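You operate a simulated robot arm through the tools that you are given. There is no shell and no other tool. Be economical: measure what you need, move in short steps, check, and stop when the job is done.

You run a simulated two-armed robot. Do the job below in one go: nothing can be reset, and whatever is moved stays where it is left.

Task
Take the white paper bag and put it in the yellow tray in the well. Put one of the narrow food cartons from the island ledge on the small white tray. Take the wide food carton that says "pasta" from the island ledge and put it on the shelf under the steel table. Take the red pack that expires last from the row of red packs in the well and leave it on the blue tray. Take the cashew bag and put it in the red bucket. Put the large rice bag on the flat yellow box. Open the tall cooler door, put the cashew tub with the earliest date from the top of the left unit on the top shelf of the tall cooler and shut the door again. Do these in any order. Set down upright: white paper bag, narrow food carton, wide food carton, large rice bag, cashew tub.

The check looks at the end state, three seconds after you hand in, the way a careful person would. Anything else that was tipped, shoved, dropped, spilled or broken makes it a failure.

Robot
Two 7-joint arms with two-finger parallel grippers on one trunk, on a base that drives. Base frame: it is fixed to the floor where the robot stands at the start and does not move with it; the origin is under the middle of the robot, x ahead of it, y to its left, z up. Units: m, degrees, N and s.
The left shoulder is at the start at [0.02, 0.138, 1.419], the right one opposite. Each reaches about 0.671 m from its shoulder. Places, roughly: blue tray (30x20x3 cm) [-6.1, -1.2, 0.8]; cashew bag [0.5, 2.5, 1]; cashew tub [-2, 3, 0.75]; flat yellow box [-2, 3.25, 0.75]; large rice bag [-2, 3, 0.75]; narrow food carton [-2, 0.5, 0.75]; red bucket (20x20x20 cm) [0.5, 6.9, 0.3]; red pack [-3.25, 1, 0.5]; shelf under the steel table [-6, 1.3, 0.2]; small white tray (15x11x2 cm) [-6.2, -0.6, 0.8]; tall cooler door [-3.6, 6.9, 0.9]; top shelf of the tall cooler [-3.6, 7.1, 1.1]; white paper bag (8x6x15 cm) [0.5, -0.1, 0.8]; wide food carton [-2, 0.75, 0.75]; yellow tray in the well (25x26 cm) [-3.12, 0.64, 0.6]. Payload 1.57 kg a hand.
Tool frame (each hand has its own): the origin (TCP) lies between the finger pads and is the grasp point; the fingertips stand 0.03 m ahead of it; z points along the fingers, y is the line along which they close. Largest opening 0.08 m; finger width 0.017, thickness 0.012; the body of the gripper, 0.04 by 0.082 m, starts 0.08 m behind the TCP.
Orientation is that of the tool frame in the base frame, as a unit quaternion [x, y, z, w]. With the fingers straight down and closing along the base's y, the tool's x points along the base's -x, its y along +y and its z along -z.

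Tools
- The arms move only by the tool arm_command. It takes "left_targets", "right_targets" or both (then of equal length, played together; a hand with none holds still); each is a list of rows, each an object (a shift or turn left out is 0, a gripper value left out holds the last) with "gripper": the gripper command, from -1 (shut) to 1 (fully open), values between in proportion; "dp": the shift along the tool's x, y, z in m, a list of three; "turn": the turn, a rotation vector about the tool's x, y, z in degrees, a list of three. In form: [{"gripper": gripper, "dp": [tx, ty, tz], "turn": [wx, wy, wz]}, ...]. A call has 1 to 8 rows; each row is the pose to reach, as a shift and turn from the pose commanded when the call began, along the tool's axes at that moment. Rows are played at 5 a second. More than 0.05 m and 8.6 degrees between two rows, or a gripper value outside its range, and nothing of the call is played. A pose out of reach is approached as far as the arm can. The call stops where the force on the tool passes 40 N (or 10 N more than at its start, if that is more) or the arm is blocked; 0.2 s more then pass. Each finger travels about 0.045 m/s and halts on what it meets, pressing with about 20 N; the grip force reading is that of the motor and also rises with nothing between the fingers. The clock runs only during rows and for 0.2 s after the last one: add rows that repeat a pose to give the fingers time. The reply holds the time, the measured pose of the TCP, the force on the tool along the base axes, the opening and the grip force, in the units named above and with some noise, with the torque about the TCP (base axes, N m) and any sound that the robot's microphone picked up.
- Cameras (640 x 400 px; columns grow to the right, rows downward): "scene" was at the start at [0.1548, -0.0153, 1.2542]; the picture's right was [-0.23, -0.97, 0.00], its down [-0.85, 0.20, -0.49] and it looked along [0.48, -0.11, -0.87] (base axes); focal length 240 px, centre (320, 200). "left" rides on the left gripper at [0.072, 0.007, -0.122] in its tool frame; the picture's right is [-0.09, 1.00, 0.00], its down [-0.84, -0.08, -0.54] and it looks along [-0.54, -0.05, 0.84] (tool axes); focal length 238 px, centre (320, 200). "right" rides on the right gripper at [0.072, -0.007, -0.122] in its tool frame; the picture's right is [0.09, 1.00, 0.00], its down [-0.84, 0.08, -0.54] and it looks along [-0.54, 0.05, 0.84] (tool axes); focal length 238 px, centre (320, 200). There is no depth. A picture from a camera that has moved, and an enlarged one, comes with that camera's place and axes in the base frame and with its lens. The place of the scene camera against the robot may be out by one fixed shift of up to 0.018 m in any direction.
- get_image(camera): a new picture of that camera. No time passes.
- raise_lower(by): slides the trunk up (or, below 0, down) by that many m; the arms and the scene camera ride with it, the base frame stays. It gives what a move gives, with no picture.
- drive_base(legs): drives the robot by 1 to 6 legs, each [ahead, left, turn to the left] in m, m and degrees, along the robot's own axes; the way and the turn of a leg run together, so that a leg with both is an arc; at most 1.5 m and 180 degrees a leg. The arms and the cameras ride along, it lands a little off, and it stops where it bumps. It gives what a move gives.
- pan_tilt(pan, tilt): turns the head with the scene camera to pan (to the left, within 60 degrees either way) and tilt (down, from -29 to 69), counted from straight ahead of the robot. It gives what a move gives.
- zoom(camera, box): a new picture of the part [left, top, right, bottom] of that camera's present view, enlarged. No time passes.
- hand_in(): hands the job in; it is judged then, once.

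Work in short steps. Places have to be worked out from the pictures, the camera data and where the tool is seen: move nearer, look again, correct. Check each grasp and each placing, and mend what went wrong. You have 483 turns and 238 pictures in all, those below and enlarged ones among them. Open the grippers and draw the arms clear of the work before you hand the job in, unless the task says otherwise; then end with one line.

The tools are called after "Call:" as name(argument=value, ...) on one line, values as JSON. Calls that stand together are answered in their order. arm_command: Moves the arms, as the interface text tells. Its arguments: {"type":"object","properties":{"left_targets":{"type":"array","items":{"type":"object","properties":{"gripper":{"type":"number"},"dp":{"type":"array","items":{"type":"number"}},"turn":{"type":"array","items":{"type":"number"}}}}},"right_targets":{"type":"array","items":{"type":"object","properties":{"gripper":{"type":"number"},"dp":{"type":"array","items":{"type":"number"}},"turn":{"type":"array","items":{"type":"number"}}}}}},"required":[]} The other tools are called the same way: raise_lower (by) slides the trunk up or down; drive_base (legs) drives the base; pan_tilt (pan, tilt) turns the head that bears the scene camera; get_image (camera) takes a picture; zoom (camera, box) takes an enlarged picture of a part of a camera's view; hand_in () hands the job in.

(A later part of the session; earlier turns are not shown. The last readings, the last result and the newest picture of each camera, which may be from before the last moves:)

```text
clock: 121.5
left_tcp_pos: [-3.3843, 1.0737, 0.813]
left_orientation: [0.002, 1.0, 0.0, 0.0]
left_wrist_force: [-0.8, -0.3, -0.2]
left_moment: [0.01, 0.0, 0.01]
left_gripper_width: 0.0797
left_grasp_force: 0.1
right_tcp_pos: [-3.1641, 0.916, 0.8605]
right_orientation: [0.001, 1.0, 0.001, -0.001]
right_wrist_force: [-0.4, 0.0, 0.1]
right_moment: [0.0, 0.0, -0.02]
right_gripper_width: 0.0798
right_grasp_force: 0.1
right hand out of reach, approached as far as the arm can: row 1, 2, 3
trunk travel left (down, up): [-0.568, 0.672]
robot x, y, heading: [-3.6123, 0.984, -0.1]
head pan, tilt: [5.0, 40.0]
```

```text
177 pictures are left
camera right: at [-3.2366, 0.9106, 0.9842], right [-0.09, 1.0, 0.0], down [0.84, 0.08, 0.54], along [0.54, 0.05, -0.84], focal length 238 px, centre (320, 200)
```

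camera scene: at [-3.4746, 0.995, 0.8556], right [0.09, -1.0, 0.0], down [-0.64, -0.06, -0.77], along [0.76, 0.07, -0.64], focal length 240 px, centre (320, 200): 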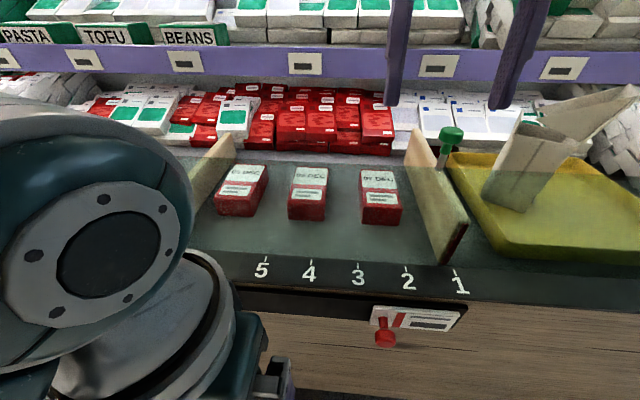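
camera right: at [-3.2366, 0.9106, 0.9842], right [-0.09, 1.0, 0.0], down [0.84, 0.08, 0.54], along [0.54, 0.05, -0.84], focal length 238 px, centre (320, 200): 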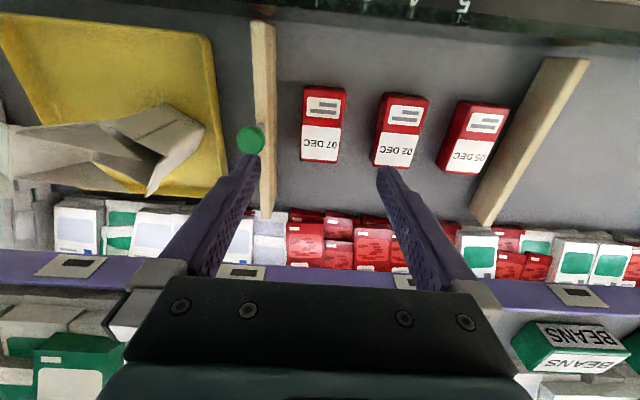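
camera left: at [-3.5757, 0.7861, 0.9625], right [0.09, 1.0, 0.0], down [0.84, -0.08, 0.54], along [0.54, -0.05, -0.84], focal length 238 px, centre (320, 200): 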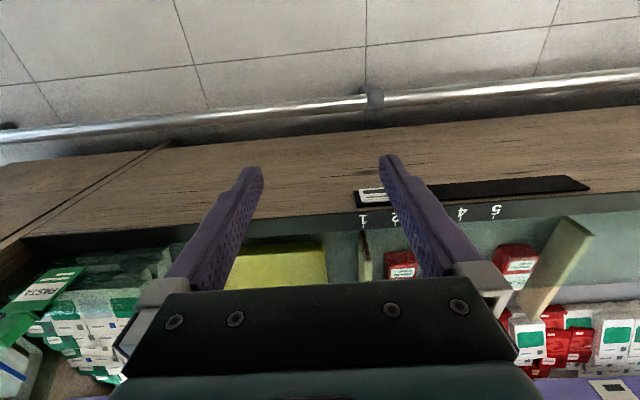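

The limit is the wrist's distance from the shoulder, so I need the shoulder lower and a bit closer. First I lift the left hand up and outward so that it stays clear of the counter.

Call:
arm_command(left_targets=[{"dp": [0, 0.02, -0.045]}, {"dp": [0, 0.04, -0.09]}, {"dp": [0.01, 0.06, -0.135]}, {"dp": [0.02, 0.08, -0.18]}, {"dp": [0.03, 0.1, -0.225]}, {"dp": [0.03, 0.12, -0.27]}, {"dp": [0.03, 0.14, -0.31]}])

Call:
arm_command(right_targets=[{"dp": [0.02, 0.0, -0.03]}, {"dp": [0.03, 0.0, -0.07]}, {"dp": [0.03, 0.0, -0.11]}, {"dp": [0.03, 0.0, -0.15]}])

Call:
drive_base(legs=[[0.045, 0, 0]])

```text
refused: row 3 steps farther than a row can; nothing moved
```

```text
clock: 122.5
left_tcp_pos: [-3.3848, 1.074, 0.813]
left_orientation: [0.003, 1.0, 0.0, -0.001]
left_wrist_force: [-0.4, -1.1, 0.0]
left_moment: [0.01, 0.02, 0.01]
left_gripper_width: 0.08
left_grasp_force: 0.1
right_tcp_pos: [-3.1515, 0.9271, 1.0079]
right_orientation: [0.002, 1.0, 0.001, -0.002]
right_wrist_force: [-0.2, -0.5, 1.0]
right_moment: [-0.03, 0.0, 0.0]
right_gripper_width: 0.0801
right_grasp_force: 0.0
right hand out of reach, approached as far as the arm can: row 1, 2, 3, 4
trunk travel left (down, up): [-0.568, 0.672]
robot x, y, heading: [-3.6102, 0.9871, -0.2]
head pan, tilt: [5.0, 40.0]
```

```text
clock: 123.4
left_tcp_pos: [-3.3409, 1.0737, 0.8145]
left_orientation: [0.001, 1.0, 0.0, -0.001]
left_wrist_force: [0.3, 0.4, 0.1]
left_moment: [0.01, -0.02, -0.02]
left_gripper_width: 0.0799
left_grasp_force: 0.1
right_tcp_pos: [-3.1075, 0.9278, 1.0076]
right_orientation: [-0.001, 1.0, 0.0, -0.001]
right_wrist_force: [-0.3, -0.1, 0.3]
right_moment: [0.04, 0.0, -0.01]
right_gripper_width: 0.0799
right_grasp_force: 0.0
trunk travel left (down, up): [-0.568, 0.672]
robot x, y, heading: [-3.5653, 0.9871, -0.2]
head pan, tilt: [5.0, 40.0]
```

Call:
arm_command(left_targets=[{"dp": [0, 0.015, -0.042]}, {"dp": [0.005, 0.03, -0.084]}, {"dp": [0.01, 0.045, -0.126]}, {"dp": [0.02, 0.06, -0.168]}, {"dp": [0.03, 0.075, -0.21]}, {"dp": [0.03, 0.09, -0.252]}, {"dp": [0.03, 0.105, -0.295]}])

Call:
get_image(camera="right")

```text
clock: 124.0
left_tcp_pos: [-3.3503, 1.1446, 0.8292]
left_orientation: [0.012, 0.997, 0.076, 0.003]
left_wrist_force: [0.1, -0.4, 0.5]
left_moment: [0.02, -0.02, -0.03]
left_gripper_width: 0.0802
left_grasp_force: 0.1
left hand out of reach, approached as far as the arm can: row 1, 2
right_tcp_pos: [-3.1083, 0.9278, 1.0075]
right_orientation: [0.0, 1.0, 0.0, -0.003]
right_wrist_force: [-0.3, 0.1, 0.5]
right_moment: [-0.02, 0.02, 0.01]
right_gripper_width: 0.0799
right_grasp_force: 0.0
trunk travel left (down, up): [-0.568, 0.672]
robot x, y, heading: [-3.5659, 0.9871, -0.2]
head pan, tilt: [5.0, 40.0]
stopped in row 2 (left hand): the arm was blocked; the commanded pose is now the measured one
```

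```text
176 pictures are left
camera right: at [-3.1801, 0.9207, 1.1308], right [-0.09, 1.0, 0.0], down [0.84, 0.08, 0.54], along [0.54, 0.05, -0.84], focal length 238 px, centre (320, 200)
```

right: 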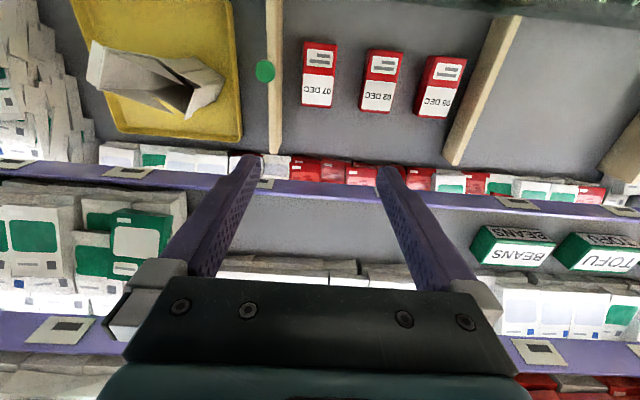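

The left hand can't fold upward here. I back off 0.25 m and park the left hand lower and out to the side instead, behind the counter's front edge.

Call:
drive_base(legs=[[-0.25, 0, 0]])

Call:
arm_command(left_targets=[{"dp": [0.02, 0.03, 0.02]}, {"dp": [0.04, 0.06, 0.04]}, {"dp": [0.06, 0.09, 0.06]}, {"dp": [0.08, 0.12, 0.08]}, {"dp": [0.1, 0.15, 0.1]}, {"dp": [0.12, 0.18, 0.12]}, {"dp": [0.135, 0.2, 0.13]}])

Call:
get_image(camera="scene")

```text
clock: 125.8
left_tcp_pos: [-3.594, 1.1446, 0.8287]
left_orientation: [0.011, 0.997, 0.075, 0.002]
left_wrist_force: [-0.1, -1.0, -0.2]
left_moment: [0.01, -0.01, 0.0]
left_gripper_width: 0.0801
left_grasp_force: 0.1
right_tcp_pos: [-3.3517, 0.9289, 1.0075]
right_orientation: [0.0, 1.0, 0.0, -0.002]
right_wrist_force: [0.5, 0.1, 0.3]
right_moment: [0.02, -0.02, 0.02]
right_gripper_width: 0.0802
right_grasp_force: 0.1
trunk travel left (down, up): [-0.568, 0.672]
robot x, y, heading: [-3.8132, 0.9872, 0.1]
head pan, tilt: [5.0, 40.0]
```

```text
clock: 127.4
left_tcp_pos: [-3.7224, 1.3655, 0.7314]
left_orientation: [0.012, 0.997, 0.076, 0.003]
left_wrist_force: [0.2, -0.1, 0.2]
left_moment: [0.01, -0.03, 0.04]
left_gripper_width: 0.0801
left_grasp_force: 0.0
right_tcp_pos: [-3.3521, 0.9284, 1.0074]
right_orientation: [0.0, 1.0, 0.001, -0.001]
right_wrist_force: [-0.6, 0.6, 0.2]
right_moment: [0.05, 0.02, -0.01]
right_gripper_width: 0.08
right_grasp_force: 0.1
trunk travel left (down, up): [-0.568, 0.672]
robot x, y, heading: [-3.8141, 0.9915, -0.0]
head pan, tilt: [5.0, 40.0]
```

```text
175 pictures are left
camera scene: at [-3.6347, 0.9954, 1.0556], right [0.09, -1.0, 0.0], down [-0.64, -0.06, -0.77], along [0.76, 0.07, -0.64], focal length 240 px, centre (320, 200)
```

scene: 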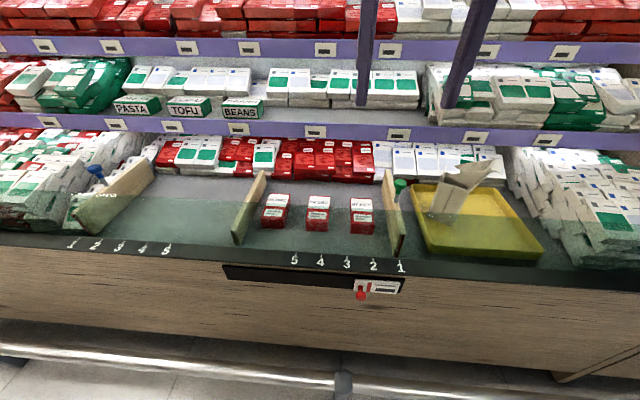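

Left hand is out of the way. I lower the trunk 0.2 (fingertips stay above the glass) and drive in 0.235 m.

Call:
raise_lower(by=-0.19)

Call:
drive_base(legs=[[0.235, -0.004, 0]])

Call:
get_image(camera="right")

Call:
get_image(camera="scene")

```text
clock: 129.4
left_tcp_pos: [-3.7231, 1.3637, 0.5407]
left_orientation: [0.012, 0.997, 0.076, 0.002]
left_wrist_force: [-0.5, -1.6, 0.2]
left_moment: [0.0, 0.01, -0.03]
left_gripper_width: 0.0801
left_grasp_force: 0.1
right_tcp_pos: [-3.3508, 0.928, 0.8179]
right_orientation: [0.0, 1.0, 0.0, -0.001]
right_wrist_force: [0.0, -0.3, -0.5]
right_moment: [0.0, 0.0, 0.03]
right_gripper_width: 0.08
right_grasp_force: 0.0
trunk travel left (down, up): [-0.378, 0.862]
robot x, y, heading: [-3.8129, 0.9872, 0.1]
head pan, tilt: [5.0, 40.0]
```

```text
clock: 131.2
left_tcp_pos: [-3.4899, 1.3596, 0.5426]
left_orientation: [0.009, 0.997, 0.075, 0.002]
left_wrist_force: [0.5, -0.4, 0.4]
left_moment: [-0.01, 0.03, 0.03]
left_gripper_width: 0.0803
left_grasp_force: 0.0
right_tcp_pos: [-3.118, 0.9245, 0.8171]
right_orientation: [-0.002, 1.0, -0.001, -0.002]
right_wrist_force: [0.2, -0.9, -0.2]
right_moment: [0.03, -0.01, -0.01]
right_gripper_width: 0.0801
right_grasp_force: 0.1
trunk travel left (down, up): [-0.378, 0.862]
robot x, y, heading: [-3.571, 0.9827, 0.4]
head pan, tilt: [5.0, 40.0]
```

```text
174 pictures are left
camera right: at [-3.1902, 0.9185, 0.9409], right [-0.09, 1.0, 0.0], down [0.84, 0.08, 0.54], along [0.54, 0.05, -0.84], focal length 238 px, centre (320, 200)
```

right: 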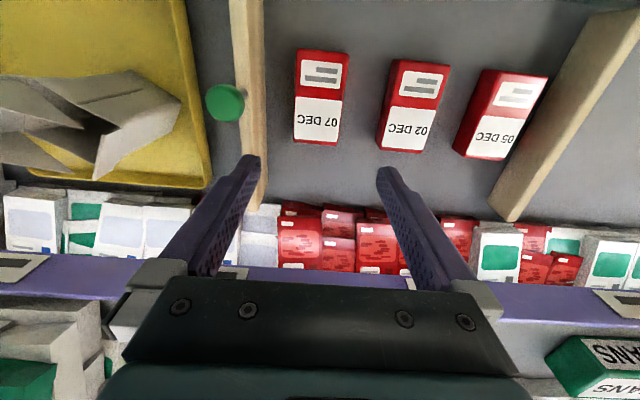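

```text
173 pictures are left
camera scene: at [-3.4008, 0.9918, 0.8656], right [0.09, -1.0, 0.0], down [-0.64, -0.06, -0.77], along [0.76, 0.07, -0.64], focal length 240 px, centre (320, 200)
```

scene: 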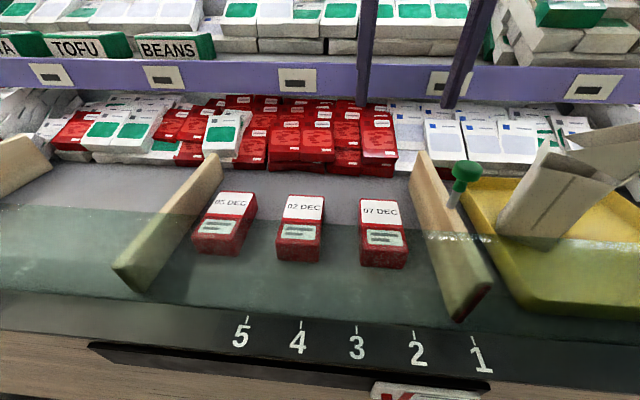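

The pack centre is (-3.135, 0.924) and the hand is at y 0.9245: aligned. I lower the trunk 0.13, then look.

Call:
raise_lower(by=-0.13)

Call:
get_image(camera="right")

Call:
get_image(camera="scene")

```text
clock: 132.8
left_tcp_pos: [-3.4897, 1.361, 0.4107]
left_orientation: [0.01, 0.997, 0.075, 0.003]
left_wrist_force: [0.2, 1.1, 0.3]
left_moment: [0.02, -0.01, 0.02]
left_gripper_width: 0.0796
left_grasp_force: 0.1
right_tcp_pos: [-3.1192, 0.9257, 0.6881]
right_orientation: [-0.002, 1.0, -0.001, -0.002]
right_wrist_force: [0.1, -0.1, 1.2]
right_moment: [0.02, -0.01, 0.0]
right_gripper_width: 0.0801
right_grasp_force: 0.0
trunk travel left (down, up): [-0.248, 0.992]
robot x, y, heading: [-3.5761, 0.983, 0.1]
head pan, tilt: [5.0, 40.0]
```

```text
172 pictures are left
camera right: at [-3.1904, 0.9185, 0.8108], right [-0.09, 1.0, 0.0], down [0.84, 0.08, 0.54], along [0.54, 0.05, -0.84], focal length 238 px, centre (320, 200)
```

right: 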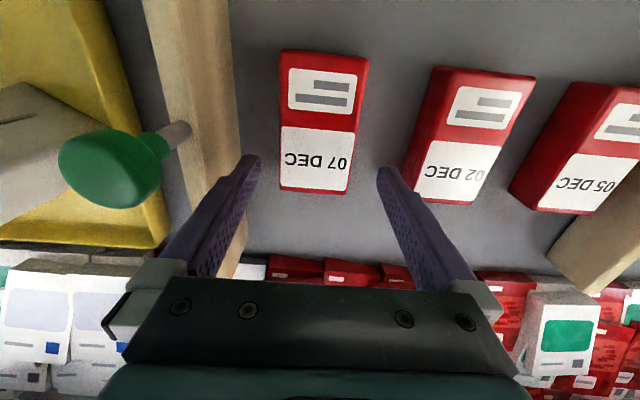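

```text
171 pictures are left
camera scene: at [-3.401, 0.9918, 0.7356], right [0.09, -1.0, 0.0], down [-0.64, -0.06, -0.77], along [0.76, 0.07, -0.64], focal length 240 px, centre (320, 200)
```

scene: 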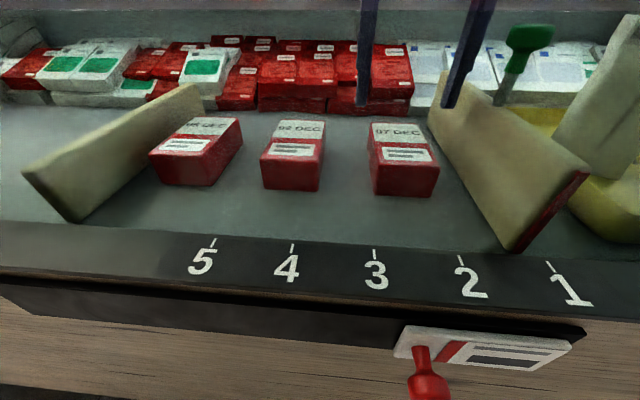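

Aligned with clearance on both sides. I lower the last 0.057 m in two steps.

Call:
raise_lower(by=-0.045)

Call:
raise_lower(by=-0.012)

Call:
get_image(camera="right")

```text
clock: 133.7
left_tcp_pos: [-3.4898, 1.361, 0.3661]
left_orientation: [0.01, 0.997, 0.076, 0.002]
left_wrist_force: [0.4, -0.3, -0.3]
left_moment: [0.0, 0.0, 0.01]
left_gripper_width: 0.0798
left_grasp_force: 0.0
right_tcp_pos: [-3.1179, 0.9256, 0.6422]
right_orientation: [-0.001, 1.0, 0.0, -0.003]
right_wrist_force: [-0.3, -0.4, -0.2]
right_moment: [-0.01, 0.03, -0.01]
right_gripper_width: 0.08
right_grasp_force: 0.0
trunk travel left (down, up): [-0.203, 1.037]
robot x, y, heading: [-3.576, 0.9857, 0.2]
head pan, tilt: [5.0, 40.0]
```

```text
clock: 134.2
left_tcp_pos: [-3.4908, 1.361, 0.3543]
left_orientation: [0.01, 0.997, 0.077, 0.001]
left_wrist_force: [0.3, 0.5, -0.1]
left_moment: [0.01, -0.04, -0.02]
left_gripper_width: 0.0799
left_grasp_force: 0.0
right_tcp_pos: [-3.1165, 0.9245, 0.6311]
right_orientation: [-0.002, 1.0, 0.0, -0.002]
right_wrist_force: [-0.3, 0.4, -0.9]
right_moment: [-0.01, 0.0, -0.01]
right_gripper_width: 0.0798
right_grasp_force: 0.2
trunk travel left (down, up): [-0.191, 1.049]
robot x, y, heading: [-3.5775, 0.9832, 0.1]
head pan, tilt: [5.0, 40.0]
```

```text
170 pictures are left
camera right: at [-3.1904, 0.9185, 0.7537], right [-0.09, 1.0, 0.0], down [0.84, 0.08, 0.54], along [0.54, 0.05, -0.84], focal length 238 px, centre (320, 200)
```

right: 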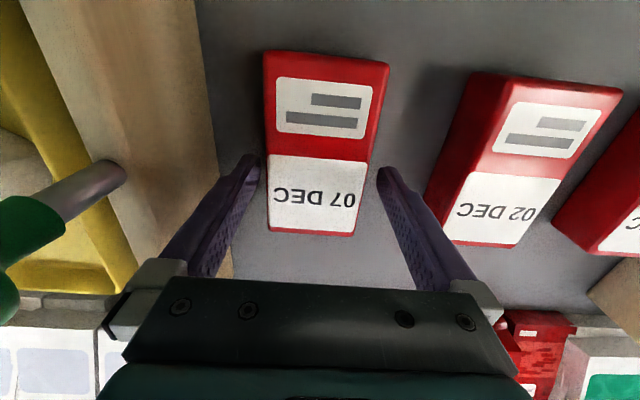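

The pack is between the fingers; I close the gripper.

Call:
arm_command(right_targets=[{"gripper": -1}, {"gripper": -1}, {"gripper": -1}, {"gripper": -1}, {"gripper": -1}])

Call:
raise_lower(by=0.03)

Call:
get_image(camera="right")

```text
clock: 135.4
left_tcp_pos: [-3.4901, 1.3606, 0.3542]
left_orientation: [0.011, 0.997, 0.076, 0.002]
left_wrist_force: [-0.7, 0.9, 0.2]
left_moment: [0.0, -0.01, 0.03]
left_gripper_width: 0.08
left_grasp_force: 0.0
right_tcp_pos: [-3.1186, 0.9252, 0.6305]
right_orientation: [-0.001, 1.0, 0.0, -0.003]
right_wrist_force: [0.1, 0.0, 0.3]
right_moment: [-0.12, -0.02, 0.02]
right_gripper_width: 0.0616
right_grasp_force: 20.1
trunk travel left (down, up): [-0.191, 1.049]
robot x, y, heading: [-3.5765, 0.9865, 0.1]
head pan, tilt: [5.0, 40.0]
```

```text
clock: 136.2
left_tcp_pos: [-3.4903, 1.3615, 0.3838]
left_orientation: [0.011, 0.997, 0.076, 0.001]
left_wrist_force: [-0.4, -0.2, 1.0]
left_moment: [0.01, 0.0, 0.03]
left_gripper_width: 0.08
left_grasp_force: 0.1
right_tcp_pos: [-3.119, 0.9251, 0.6614]
right_orientation: [-0.002, 1.0, 0.0, -0.002]
right_wrist_force: [0.2, -0.8, -2.1]
right_moment: [-0.01, -0.03, 0.01]
right_gripper_width: 0.0614
right_grasp_force: 19.7
trunk travel left (down, up): [-0.221, 1.019]
robot x, y, heading: [-3.5703, 0.9883, 0.0]
head pan, tilt: [5.0, 40.0]
```

```text
169 pictures are left
camera right: at [-3.1907, 0.9185, 0.7837], right [-0.09, 1.0, 0.0], down [0.84, 0.08, 0.54], along [0.54, 0.05, -0.84], focal length 238 px, centre (320, 200)
```

right: 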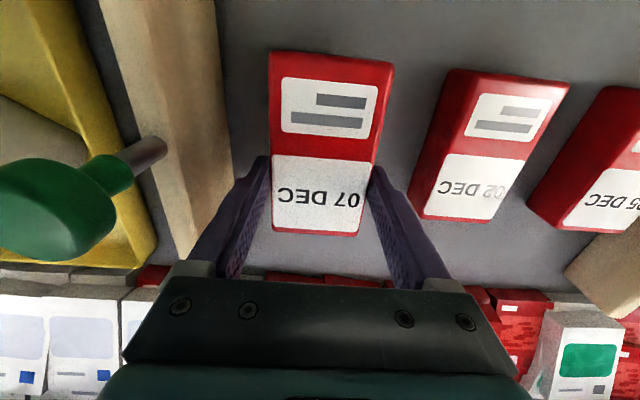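

The pack is held. I raise the trunk 0.3 and back off 0.5 m.

Call:
raise_lower(by=0.3)

Call:
drive_base(legs=[[-0.55, 0, 0]])

Call:
get_image(camera="scene")

```text
clock: 139.2
left_tcp_pos: [-3.489, 1.3612, 0.6853]
left_orientation: [0.011, 0.997, 0.076, 0.002]
left_wrist_force: [-0.4, 0.2, 0.4]
left_moment: [0.03, 0.02, 0.01]
left_gripper_width: 0.08
left_grasp_force: 0.1
right_tcp_pos: [-3.1174, 0.9258, 0.9608]
right_orientation: [-0.003, 1.0, 0.0, -0.002]
right_wrist_force: [0.9, 0.3, -1.2]
right_moment: [0.04, -0.05, 0.0]
right_gripper_width: 0.0617
right_grasp_force: 20.0
trunk travel left (down, up): [-0.521, 0.719]
robot x, y, heading: [-3.5762, 0.9852, -0.0]
head pan, tilt: [5.0, 40.0]
```

```text
clock: 142.3
left_tcp_pos: [-4.0325, 1.3597, 0.6848]
left_orientation: [0.012, 0.997, 0.076, 0.002]
left_wrist_force: [0.1, -0.1, -1.0]
left_moment: [0.03, -0.02, -0.01]
left_gripper_width: 0.0802
left_grasp_force: 0.1
right_tcp_pos: [-3.6617, 0.9244, 0.9599]
right_orientation: [-0.001, 1.0, -0.001, -0.003]
right_wrist_force: [0.1, -0.5, -1.8]
right_moment: [0.0, -0.02, 0.0]
right_gripper_width: 0.0618
right_grasp_force: 20.2
trunk travel left (down, up): [-0.521, 0.719]
robot x, y, heading: [-4.1195, 0.9828, -0.1]
head pan, tilt: [5.0, 40.0]
```

```text
168 pictures are left
camera scene: at [-3.9447, 0.9909, 1.0085], right [0.09, -1.0, 0.0], down [-0.64, -0.06, -0.77], along [0.76, 0.07, -0.64], focal length 240 px, centre (320, 200)
```

scene: 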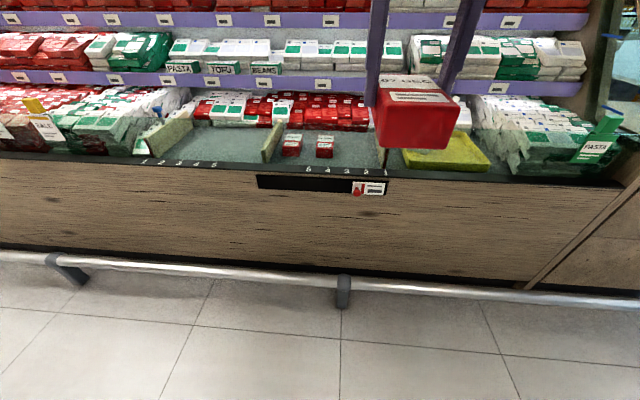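

Pack secured. I drive to the wooden table: back up, turn right to face -y, drive to y≈-1.2 and turn to face the table.

Call:
drive_base(legs=[[-0.4, 0, 0], [0, 0, -90], [1.2, 0, 0], [0.95, 0, 0], [0, 0, -90]])

Call:
pan_tilt(pan=0, tilt=30)

Call:
get_image(camera="scene")

```text
clock: 162.8
left_tcp_pos: [-4.6285, -1.5519, 0.6848]
left_orientation: [0.997, -0.01, -0.002, 0.075]
left_wrist_force: [0.4, 0.9, 0.4]
left_moment: [-0.01, 0.0, 0.0]
left_gripper_width: 0.0801
left_grasp_force: 0.1
right_tcp_pos: [-4.9989, -1.1156, 0.9608]
right_orientation: [1.0, 0.002, 0.003, 0.0]
right_wrist_force: [0.0, -0.6, -1.9]
right_moment: [0.01, 0.03, 0.01]
right_gripper_width: 0.0614
right_grasp_force: 20.1
trunk travel left (down, up): [-0.521, 0.719]
robot x, y, heading: [-4.538, -1.1786, -180.0]
head pan, tilt: [5.0, 40.0]
```

```text
clock: 163.6
left_tcp_pos: [-4.6279, -1.5523, 0.6863]
left_orientation: [0.997, -0.01, -0.003, 0.075]
left_wrist_force: [-0.9, -1.2, 0.3]
left_moment: [0.0, 0.03, 0.01]
left_gripper_width: 0.08
left_grasp_force: 0.0
right_tcp_pos: [-4.9995, -1.1158, 0.9603]
right_orientation: [1.0, 0.002, 0.003, 0.001]
right_wrist_force: [0.3, -0.4, -1.9]
right_moment: [0.01, 0.05, -0.01]
right_gripper_width: 0.0616
right_grasp_force: 20.6
trunk travel left (down, up): [-0.521, 0.719]
robot x, y, heading: [-4.5435, -1.1713, -179.7]
head pan, tilt: [0.0, 30.0]
```

```text
167 pictures are left
camera scene: at [-4.7414, -1.1753, 1.0238], right [0.0, 1.0, 0.0], down [0.5, 0.0, -0.87], along [-0.87, 0.0, -0.5], focal length 240 px, centre (320, 200)
```

scene: 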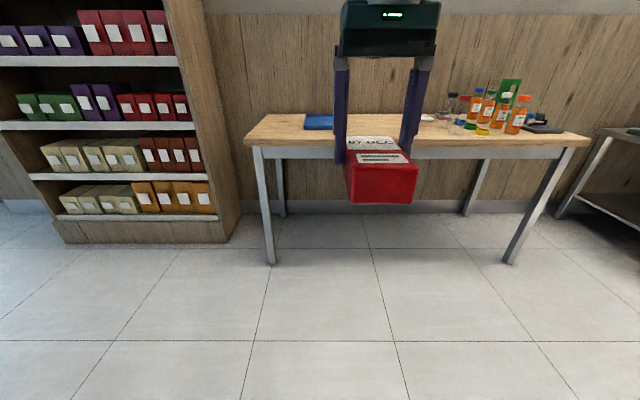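

The table front edge is at x≈-5.55; the blue tray is partly hidden. I raise the trunk 0.15, drive closer and look down.

Call:
raise_lower(by=0.15)

Call:
drive_base(legs=[[0.6, 0, 0]])

Call:
pan_tilt(pan=0, tilt=35)

Call:
get_image(camera="scene")

Call:
get_image(camera="right")

```text
clock: 165.3
left_tcp_pos: [-4.6281, -1.5511, 0.8345]
left_orientation: [0.997, -0.01, -0.002, 0.076]
left_wrist_force: [-0.1, -0.3, -0.3]
left_moment: [0.02, -0.02, -0.01]
left_gripper_width: 0.0802
left_grasp_force: 0.0
right_tcp_pos: [-4.9989, -1.1154, 1.1119]
right_orientation: [1.0, 0.002, 0.003, 0.0]
right_wrist_force: [0.3, -0.2, -2.2]
right_moment: [0.0, 0.02, -0.04]
right_gripper_width: 0.0616
right_grasp_force: 20.0
trunk travel left (down, up): [-0.671, 0.569]
robot x, y, heading: [-4.5415, -1.1733, -180.0]
head pan, tilt: [0.0, 30.0]
```

```text
clock: 168.7
left_tcp_pos: [-5.2207, -1.5549, 0.8354]
left_orientation: [0.997, -0.007, -0.001, 0.075]
left_wrist_force: [0.8, -0.2, 0.6]
left_moment: [-0.02, 0.0, -0.02]
left_gripper_width: 0.0804
left_grasp_force: 0.2
right_tcp_pos: [-5.5971, -1.1213, 1.1101]
right_orientation: [1.0, 0.004, 0.002, 0.001]
right_wrist_force: [-0.4, 0.7, -2.1]
right_moment: [0.01, 0.01, -0.04]
right_gripper_width: 0.0616
right_grasp_force: 19.8
trunk travel left (down, up): [-0.671, 0.569]
robot x, y, heading: [-5.1351, -1.1795, -179.6]
head pan, tilt: [0.0, 30.0]
```

```text
clock: 169.3
left_tcp_pos: [-5.2225, -1.5552, 0.8352]
left_orientation: [0.997, -0.008, -0.002, 0.075]
left_wrist_force: [-0.1, 0.3, -0.8]
left_moment: [0.0, 0.03, 0.01]
left_gripper_width: 0.0801
left_grasp_force: 0.0
right_tcp_pos: [-5.5957, -1.1199, 1.1096]
right_orientation: [1.0, 0.004, 0.003, 0.001]
right_wrist_force: [-0.9, -0.2, -2.0]
right_moment: [0.01, 0.03, 0.02]
right_gripper_width: 0.0615
right_grasp_force: 20.2
trunk travel left (down, up): [-0.671, 0.569]
robot x, y, heading: [-5.139, -1.1766, -179.6]
head pan, tilt: [0.0, 35.0]
```

```text
166 pictures are left
camera scene: at [-5.3349, -1.179, 1.1661], right [-0.01, 1.0, 0.0], down [0.57, 0.0, -0.82], along [-0.82, -0.01, -0.57], focal length 240 px, centre (320, 200)
```

scene: 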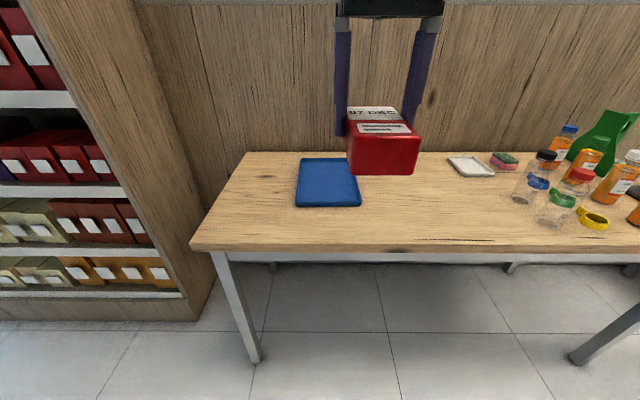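

```text
165 pictures are left
camera right: at [-5.5255, -1.1137, 1.2336], right [0.1, -0.99, 0.0], down [-0.84, -0.08, 0.54], along [-0.54, -0.05, -0.84], focal length 238 px, centre (320, 200)
```

right: 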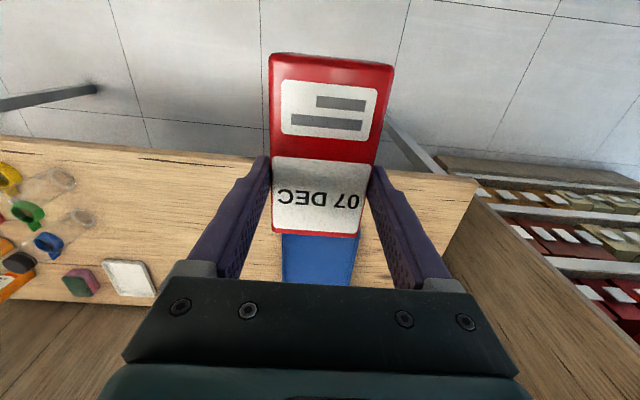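

The tray lies at x≈-5.85…-6.12, y≈-1.26…-1.06. I drive 0.36 m forward and 0.04 left with the pack still high, then check.

Call:
drive_base(legs=[[0.36, 0.04, 0]])

Call:
get_image(camera="right")

Call:
get_image(camera="scene")

```text
clock: 171.6
left_tcp_pos: [-5.5763, -1.5998, 0.835]
left_orientation: [0.997, -0.004, -0.002, 0.075]
left_wrist_force: [0.1, -0.4, -1.0]
left_moment: [-0.04, 0.03, 0.0]
left_gripper_width: 0.08
left_grasp_force: 0.0
right_tcp_pos: [-5.9527, -1.1679, 1.1108]
right_orientation: [1.0, 0.008, 0.002, 0.001]
right_wrist_force: [0.4, 0.8, -1.6]
right_moment: [-0.01, 0.01, -0.02]
right_gripper_width: 0.0611
right_grasp_force: 20.3
trunk travel left (down, up): [-0.671, 0.569]
robot x, y, heading: [-5.4951, -1.2239, -179.2]
head pan, tilt: [0.0, 35.0]
```

```text
164 pictures are left
camera right: at [-5.8826, -1.1602, 1.2336], right [0.11, -0.99, 0.0], down [-0.84, -0.09, 0.54], along [-0.53, -0.06, -0.84], focal length 238 px, centre (320, 200)
```

right: 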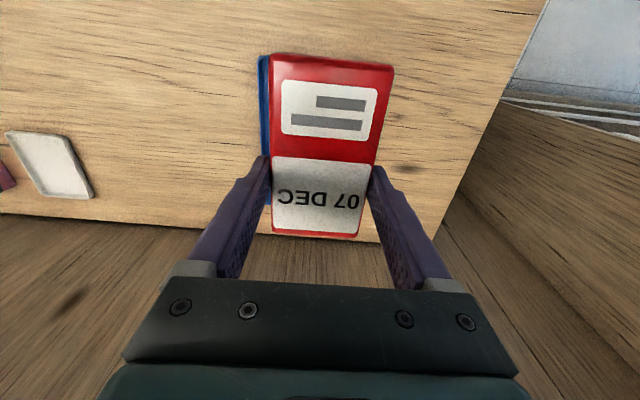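

```text
163 pictures are left
camera scene: at [-5.6915, -1.2241, 1.1661], right [-0.01, 1.0, 0.0], down [0.57, 0.01, -0.82], along [-0.82, -0.01, -0.57], focal length 240 px, centre (320, 200)
```

scene: 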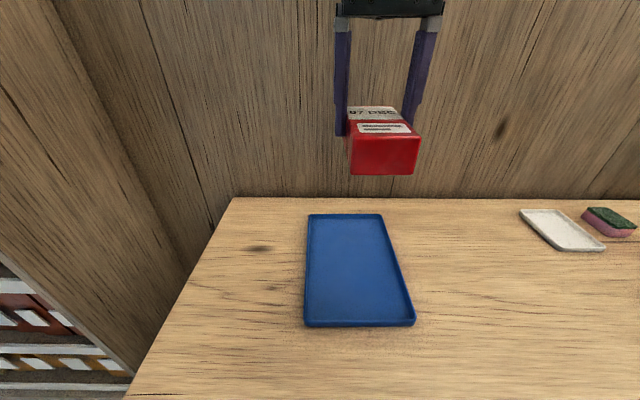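

Using the known tray size, the table top is z≈0.75 and the tray spans x -5.90…-6.19, centre y≈-1.163. I drive 0.055 m further and lower the trunk 0.25.

Call:
drive_base(legs=[[0.055, 0, 0]])

Call:
raise_lower(by=-0.25)

Call:
get_image(camera="right")

Call:
get_image(camera="scene")

```text
clock: 172.6
left_tcp_pos: [-5.628, -1.6, 0.8341]
left_orientation: [0.997, -0.005, -0.001, 0.076]
left_wrist_force: [-0.3, 0.6, -0.3]
left_moment: [0.01, 0.04, 0.01]
left_gripper_width: 0.08
left_grasp_force: 0.2
right_tcp_pos: [-6.0052, -1.1679, 1.1104]
right_orientation: [1.0, 0.008, 0.003, 0.0]
right_wrist_force: [1.3, -0.3, -1.3]
right_moment: [0.0, 0.02, -0.02]
right_gripper_width: 0.0613
right_grasp_force: 20.5
trunk travel left (down, up): [-0.671, 0.569]
robot x, y, heading: [-5.5479, -1.2221, -179.1]
head pan, tilt: [0.0, 35.0]
```

```text
clock: 175.2
left_tcp_pos: [-5.6287, -1.5999, 0.5842]
left_orientation: [0.997, -0.006, -0.001, 0.075]
left_wrist_force: [0.4, -0.8, -0.5]
left_moment: [0.03, -0.03, 0.01]
left_gripper_width: 0.0801
left_grasp_force: 0.1
right_tcp_pos: [-6.0059, -1.1688, 0.8597]
right_orientation: [1.0, 0.007, 0.003, 0.001]
right_wrist_force: [0.2, -0.6, -1.9]
right_moment: [0.02, 0.03, 0.03]
right_gripper_width: 0.0618
right_grasp_force: 19.9
trunk travel left (down, up): [-0.421, 0.819]
robot x, y, heading: [-5.5478, -1.2215, -179.2]
head pan, tilt: [0.0, 35.0]
```

```text
162 pictures are left
camera right: at [-5.9353, -1.1607, 0.9835], right [0.11, -0.99, 0.0], down [-0.84, -0.09, 0.54], along [-0.53, -0.06, -0.84], focal length 238 px, centre (320, 200)
```

right: 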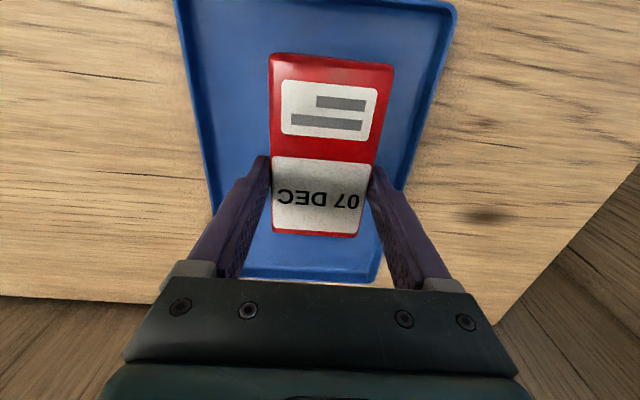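

```text
161 pictures are left
camera scene: at [-5.7443, -1.2248, 0.9161], right [-0.01, 1.0, 0.0], down [0.57, 0.01, -0.82], along [-0.82, -0.01, -0.57], focal length 240 px, centre (320, 200)
```

scene: 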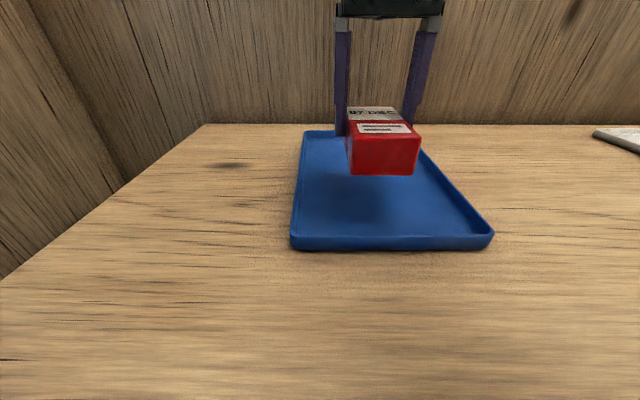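

The pack is over the tray middle. I lower 0.045 then small steps until contact.

Call:
raise_lower(by=-0.045)

Call:
raise_lower(by=-0.008)

Call:
get_image(camera="scene")

```text
clock: 176.0
left_tcp_pos: [-5.6283, -1.6, 0.5406]
left_orientation: [0.997, -0.004, -0.001, 0.076]
left_wrist_force: [0.5, 0.1, -0.5]
left_moment: [-0.01, 0.02, 0.01]
left_gripper_width: 0.0801
left_grasp_force: 0.2
right_tcp_pos: [-6.0063, -1.1684, 0.8166]
right_orientation: [1.0, 0.006, 0.002, 0.001]
right_wrist_force: [0.5, -0.5, -2.2]
right_moment: [-0.02, 0.02, 0.0]
right_gripper_width: 0.0617
right_grasp_force: 20.2
trunk travel left (down, up): [-0.376, 0.864]
robot x, y, heading: [-5.5454, -1.2208, -179.1]
head pan, tilt: [0.0, 35.0]
```

```text
clock: 176.6
left_tcp_pos: [-5.6288, -1.6013, 0.5313]
left_orientation: [0.997, -0.005, 0.0, 0.076]
left_wrist_force: [0.2, -0.3, 1.2]
left_moment: [0.03, 0.0, 0.02]
left_gripper_width: 0.0801
left_grasp_force: 0.1
right_tcp_pos: [-6.0053, -1.1677, 0.8081]
right_orientation: [1.0, 0.007, 0.003, 0.0]
right_wrist_force: [-0.5, -0.2, -1.7]
right_moment: [-0.01, 0.06, 0.0]
right_gripper_width: 0.0616
right_grasp_force: 19.4
trunk travel left (down, up): [-0.368, 0.872]
robot x, y, heading: [-5.5479, -1.2235, -179.0]
head pan, tilt: [0.0, 35.0]
```

```text
160 pictures are left
camera scene: at [-5.7443, -1.2248, 0.8631], right [-0.01, 1.0, 0.0], down [0.57, 0.01, -0.82], along [-0.82, -0.01, -0.57], focal length 240 px, centre (320, 200)
```

scene: 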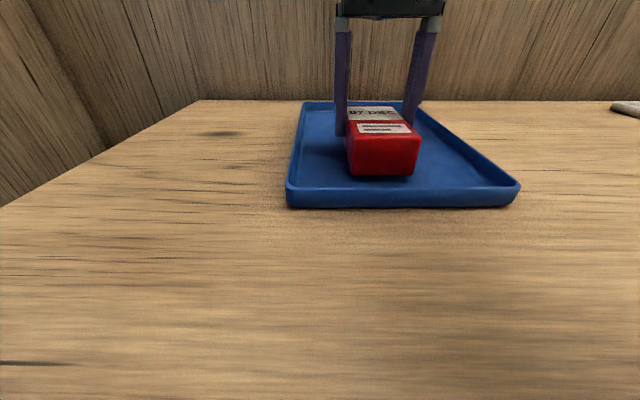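

Nearly touching. Two more 5 mm steps, watching the force.

Call:
raise_lower(by=-0.005)

Call:
raise_lower(by=-0.005)

```text
clock: 177.1
left_tcp_pos: [-5.6293, -1.6, 0.5264]
left_orientation: [0.997, -0.004, -0.001, 0.076]
left_wrist_force: [0.7, 0.4, -1.2]
left_moment: [0.0, -0.05, 0.03]
left_gripper_width: 0.08
left_grasp_force: 0.1
right_tcp_pos: [-6.0049, -1.168, 0.8028]
right_orientation: [1.0, 0.006, 0.003, 0.0]
right_wrist_force: [0.4, 0.2, -2.7]
right_moment: [-0.01, -0.01, -0.02]
right_gripper_width: 0.0619
right_grasp_force: 19.5
trunk travel left (down, up): [-0.363, 0.877]
robot x, y, heading: [-5.5454, -1.2184, -178.9]
head pan, tilt: [0.0, 35.0]
```

```text
clock: 177.7
left_tcp_pos: [-5.6288, -1.5999, 0.5211]
left_orientation: [0.997, -0.005, -0.001, 0.076]
left_wrist_force: [-0.2, 0.4, -0.1]
left_moment: [-0.02, -0.01, 0.03]
left_gripper_width: 0.0802
left_grasp_force: 0.0
right_tcp_pos: [-6.0058, -1.1682, 0.7986]
right_orientation: [1.0, 0.008, 0.002, 0.001]
right_wrist_force: [5.4, -0.5, 15.1]
right_moment: [0.05, -0.08, 0.02]
right_gripper_width: 0.0617
right_grasp_force: 19.8
trunk travel left (down, up): [-0.358, 0.882]
robot x, y, heading: [-5.5453, -1.2248, -179.2]
head pan, tilt: [0.0, 35.0]
```

Contact (15 N). I open the gripper and raise the trunk.

Call:
arm_command(right_targets=[{"gripper": 1}, {"gripper": 1}, {"gripper": 1}, {"gripper": 1}])

Call:
raise_lower(by=0.25)

Call:
get_image(camera="scene")

```text
clock: 178.7
left_tcp_pos: [-5.629, -1.6005, 0.5209]
left_orientation: [0.997, -0.005, -0.002, 0.075]
left_wrist_force: [0.2, 1.0, 0.3]
left_moment: [-0.01, 0.0, 0.04]
left_gripper_width: 0.08
left_grasp_force: 0.0
right_tcp_pos: [-6.0058, -1.1691, 0.7963]
right_orientation: [1.0, 0.007, 0.002, 0.001]
right_wrist_force: [0.1, 0.8, 0.2]
right_moment: [0.03, 0.0, 0.02]
right_gripper_width: 0.0799
right_grasp_force: 0.0
trunk travel left (down, up): [-0.358, 0.882]
robot x, y, heading: [-5.5466, -1.2163, -179.3]
head pan, tilt: [0.0, 35.0]
```

```text
clock: 181.3
left_tcp_pos: [-5.6286, -1.5994, 0.772]
left_orientation: [0.997, -0.004, -0.001, 0.075]
left_wrist_force: [1.0, -0.3, -0.1]
left_moment: [0.0, -0.04, -0.02]
left_gripper_width: 0.0801
left_grasp_force: 0.0
right_tcp_pos: [-6.0063, -1.1687, 1.0469]
right_orientation: [1.0, 0.007, 0.002, 0.0]
right_wrist_force: [-0.8, 0.0, 0.3]
right_moment: [0.02, -0.01, 0.01]
right_gripper_width: 0.0799
right_grasp_force: 0.0
trunk travel left (down, up): [-0.608, 0.632]
robot x, y, heading: [-5.5488, -1.2212, -179.5]
head pan, tilt: [0.0, 35.0]
```

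```text
159 pictures are left
camera scene: at [-5.7444, -1.2247, 1.1031], right [-0.01, 1.0, 0.0], down [0.57, 0.01, -0.82], along [-0.82, -0.01, -0.57], focal length 240 px, centre (320, 200)
```

scene: 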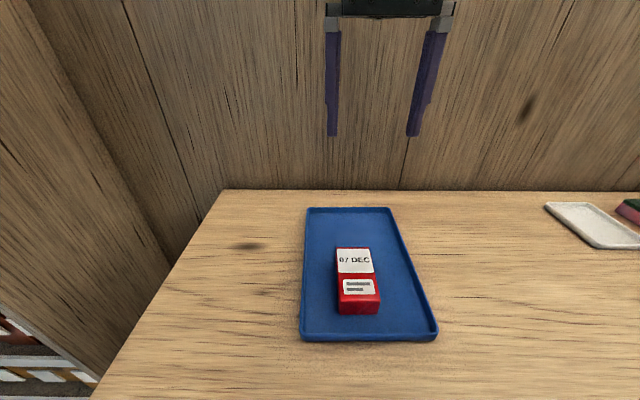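

Red pack sits on the blue tray. Next, the cartons on the island's front ledge: I back out along y≈-1.2 to x≈-1.0 and slide right to y≈0.6, still facing -x.

Call:
drive_base(legs=[[-1.5, 0, 0], [-1.5, 0, 0], [-1.5, 0, 0], [0, -1.0, 0], [0, -0.85, 0]])

Call:
pan_tilt(pan=0, tilt=30)

Call:
get_image(camera="scene")

```text
clock: 211.7
left_tcp_pos: [-1.2494, 0.498, 0.7721]
left_orientation: [0.997, 0.031, 0.002, 0.075]
left_wrist_force: [-0.4, 0.4, 0.2]
left_moment: [0.03, -0.01, -0.03]
left_gripper_width: 0.0799
left_grasp_force: 0.0
right_tcp_pos: [-1.6557, 0.9018, 1.0476]
right_orientation: [0.999, 0.042, 0.003, 0.0]
right_wrist_force: [0.1, 0.2, -0.4]
right_moment: [0.01, 0.0, -0.05]
right_gripper_width: 0.0801
right_grasp_force: 0.0
trunk travel left (down, up): [-0.608, 0.632]
robot x, y, heading: [-1.1943, 0.8802, -175.4]
head pan, tilt: [0.0, 35.0]
```

```text
clock: 212.4
left_tcp_pos: [-1.2499, 0.4979, 0.7716]
left_orientation: [0.997, 0.031, 0.001, 0.075]
left_wrist_force: [0.5, 0.2, -0.7]
left_moment: [0.0, 0.02, 0.02]
left_gripper_width: 0.0802
left_grasp_force: 0.1
right_tcp_pos: [-1.6575, 0.9024, 1.0475]
right_orientation: [0.999, 0.042, 0.002, 0.001]
right_wrist_force: [0.5, 0.2, 0.4]
right_moment: [0.02, -0.02, 0.0]
right_gripper_width: 0.0799
right_grasp_force: 0.1
trunk travel left (down, up): [-0.608, 0.632]
robot x, y, heading: [-1.1956, 0.8793, -175.0]
head pan, tilt: [0.0, 30.0]
```

```text
158 pictures are left
camera scene: at [-1.394, 0.8645, 1.1109], right [-0.08, 1.0, 0.0], down [0.5, 0.04, -0.87], along [-0.86, -0.07, -0.5], focal length 240 px, centre (320, 200)
```

scene: 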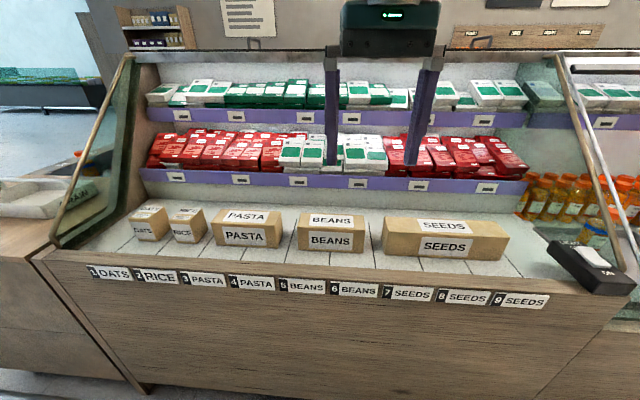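

I see OATS and RICE (narrow), PASTA and BEANS (wide) and SEEDS. I zoom for dimensions and gaps.

Call:
zoom(camera="scene", box=[100, 180, 380, 300])

```text
2.29 times, centred on (240, 240) of scene
camera zoom: at [-1.394, 0.8645, 1.1109], right [-0.08, 1.0, 0.0], down [0.5, 0.04, -0.87], along [-0.86, -0.07, -0.5], focal length 548 px, centre (503, 109)
```

zoom: 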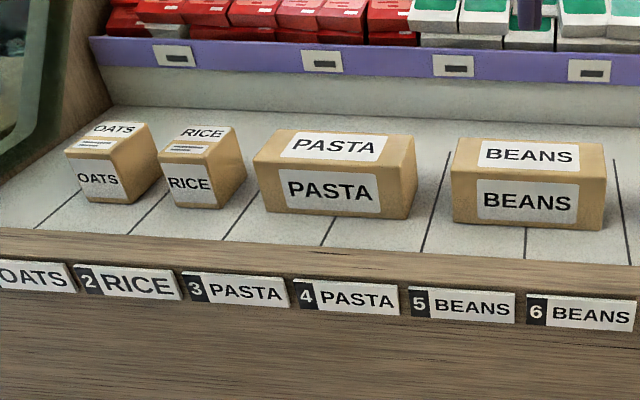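

I'll use the left hand for OATS and the right for PASTA. Standing at y≈0.48 puts the shoulders opposite both. I square up and move there.

Call:
drive_base(legs=[[0, 0, -5], [0.1, 0.4, 0]])

Call:
arm_command(left_targets=[{"turn": [8.5, 0, 0]}])

Call:
get_image(camera="right")

Call:
get_image(camera="scene")

```text
clock: 215.4
left_tcp_pos: [-1.3822, 0.1056, 0.7715]
left_orientation: [0.997, -0.01, -0.001, 0.076]
left_wrist_force: [-0.4, 0.2, -0.5]
left_moment: [0.0, 0.0, 0.01]
left_gripper_width: 0.08
left_grasp_force: 0.0
right_tcp_pos: [-1.7559, 0.5394, 1.0474]
right_orientation: [1.0, 0.003, 0.002, 0.001]
right_wrist_force: [0.1, -0.8, 0.9]
right_moment: [-0.04, -0.01, -0.02]
right_gripper_width: 0.08
right_grasp_force: 0.0
trunk travel left (down, up): [-0.608, 0.632]
robot x, y, heading: [-1.2953, 0.4805, -179.9]
head pan, tilt: [0.0, 30.0]
```

```text
clock: 215.8
left_tcp_pos: [-1.3826, 0.1045, 0.771]
left_orientation: [1.0, -0.01, -0.001, 0.002]
left_wrist_force: [0.2, -0.1, 0.2]
left_moment: [-0.02, 0.03, -0.01]
left_gripper_width: 0.08
left_grasp_force: 0.1
right_tcp_pos: [-1.7549, 0.5387, 1.047]
right_orientation: [1.0, 0.002, 0.002, 0.001]
right_wrist_force: [0.0, 0.2, 0.0]
right_moment: [0.0, -0.01, 0.01]
right_gripper_width: 0.0801
right_grasp_force: 0.0
trunk travel left (down, up): [-0.608, 0.632]
robot x, y, heading: [-1.2994, 0.4822, -179.6]
head pan, tilt: [0.0, 30.0]
```

```text
156 pictures are left
camera right: at [-1.685, 0.5462, 1.1706], right [0.1, -1.0, 0.0], down [-0.84, -0.08, 0.54], along [-0.53, -0.05, -0.84], focal length 238 px, centre (320, 200)
```

right: 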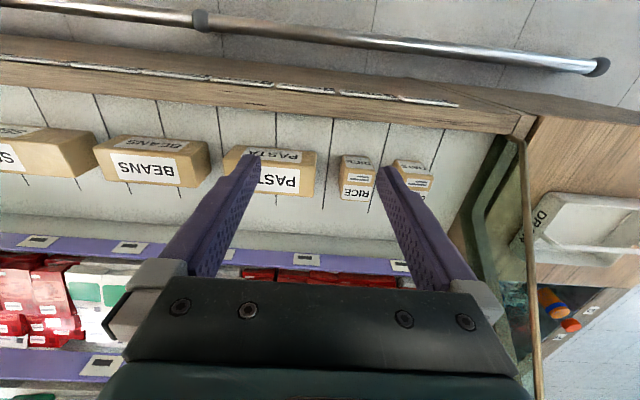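

```text
155 pictures are left
camera scene: at [-1.497, 0.4804, 1.1109], right [0.0, 1.0, 0.0], down [0.5, 0.0, -0.87], along [-0.87, 0.0, -0.5], focal length 240 px, centre (320, 200)
```

scene: 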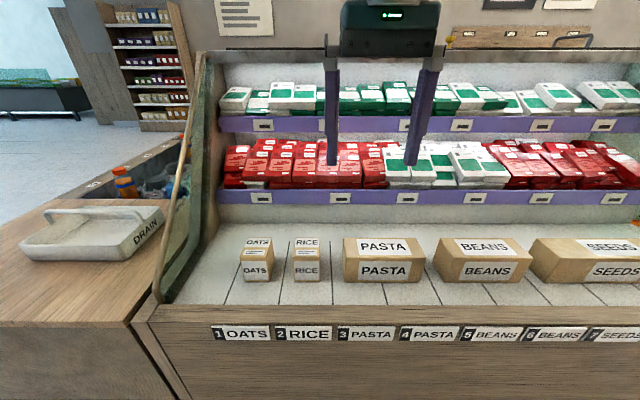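

Triangulating: ledge z≈0.74, carton fronts x≈-1.842, PASTA centre (-1.878, 0.607), 7 cm deep, 5 cm tall; OATS at y≈0.351. For PASTA I yaw the right hand 90° so it closes along x.

Call:
arm_command(right_targets=[{"turn": [0, 0, -8.5]}, {"turn": [0, 0, -17]}, {"turn": [0, 0, -25.5]}, {"turn": [0, 0, -34]}, {"turn": [0, 0, -42.5]}, {"turn": [0, 0, -51]}, {"turn": [0, 0, -59.5]}, {"turn": [0, 0, -68]}])

Call:
arm_command(right_targets=[{"turn": [0, 0, -7.5]}, {"turn": [0, 0, -15]}, {"turn": [0, 0, -22]}])

Call:
get_image(camera="right")

```text
clock: 217.6
left_tcp_pos: [-1.383, 0.105, 0.7715]
left_orientation: [1.0, -0.01, -0.001, 0.002]
left_wrist_force: [-0.6, -0.1, -0.5]
left_moment: [-0.02, 0.0, 0.0]
left_gripper_width: 0.0799
left_grasp_force: 0.1
right_tcp_pos: [-1.7459, 0.5277, 1.0358]
right_orientation: [0.818, 0.574, 0.014, 0.004]
right_wrist_force: [1.1, 0.3, -1.0]
right_moment: [-0.02, 0.02, -0.02]
right_gripper_width: 0.08
right_grasp_force: 0.1
trunk travel left (down, up): [-0.608, 0.632]
robot x, y, heading: [-1.2964, 0.4832, -179.8]
head pan, tilt: [0.0, 30.0]
```

```text
clock: 218.4
left_tcp_pos: [-1.3828, 0.1049, 0.7693]
left_orientation: [1.0, -0.01, 0.0, 0.002]
left_wrist_force: [-0.2, 0.2, 0.2]
left_moment: [0.01, -0.03, -0.03]
left_gripper_width: 0.0798
left_grasp_force: 0.1
right_tcp_pos: [-1.7498, 0.5326, 1.0408]
right_orientation: [0.699, 0.715, 0.008, 0.007]
right_wrist_force: [-0.6, -0.5, 0.9]
right_moment: [0.04, 0.01, -0.05]
right_gripper_width: 0.0801
right_grasp_force: 0.1
trunk travel left (down, up): [-0.608, 0.632]
robot x, y, heading: [-1.2943, 0.481, -179.7]
head pan, tilt: [0.0, 30.0]
```

```text
154 pictures are left
camera right: at [-1.7624, 0.6042, 1.1632], right [0.99, 0.11, 0.02], down [0.09, -0.84, 0.54], along [0.08, -0.54, -0.84], focal length 238 px, centre (320, 200)
```

right: 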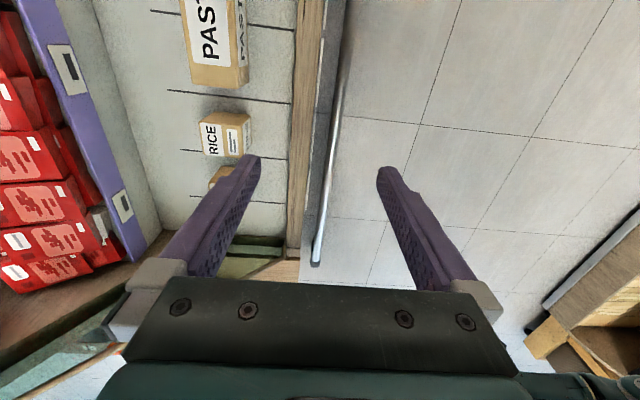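

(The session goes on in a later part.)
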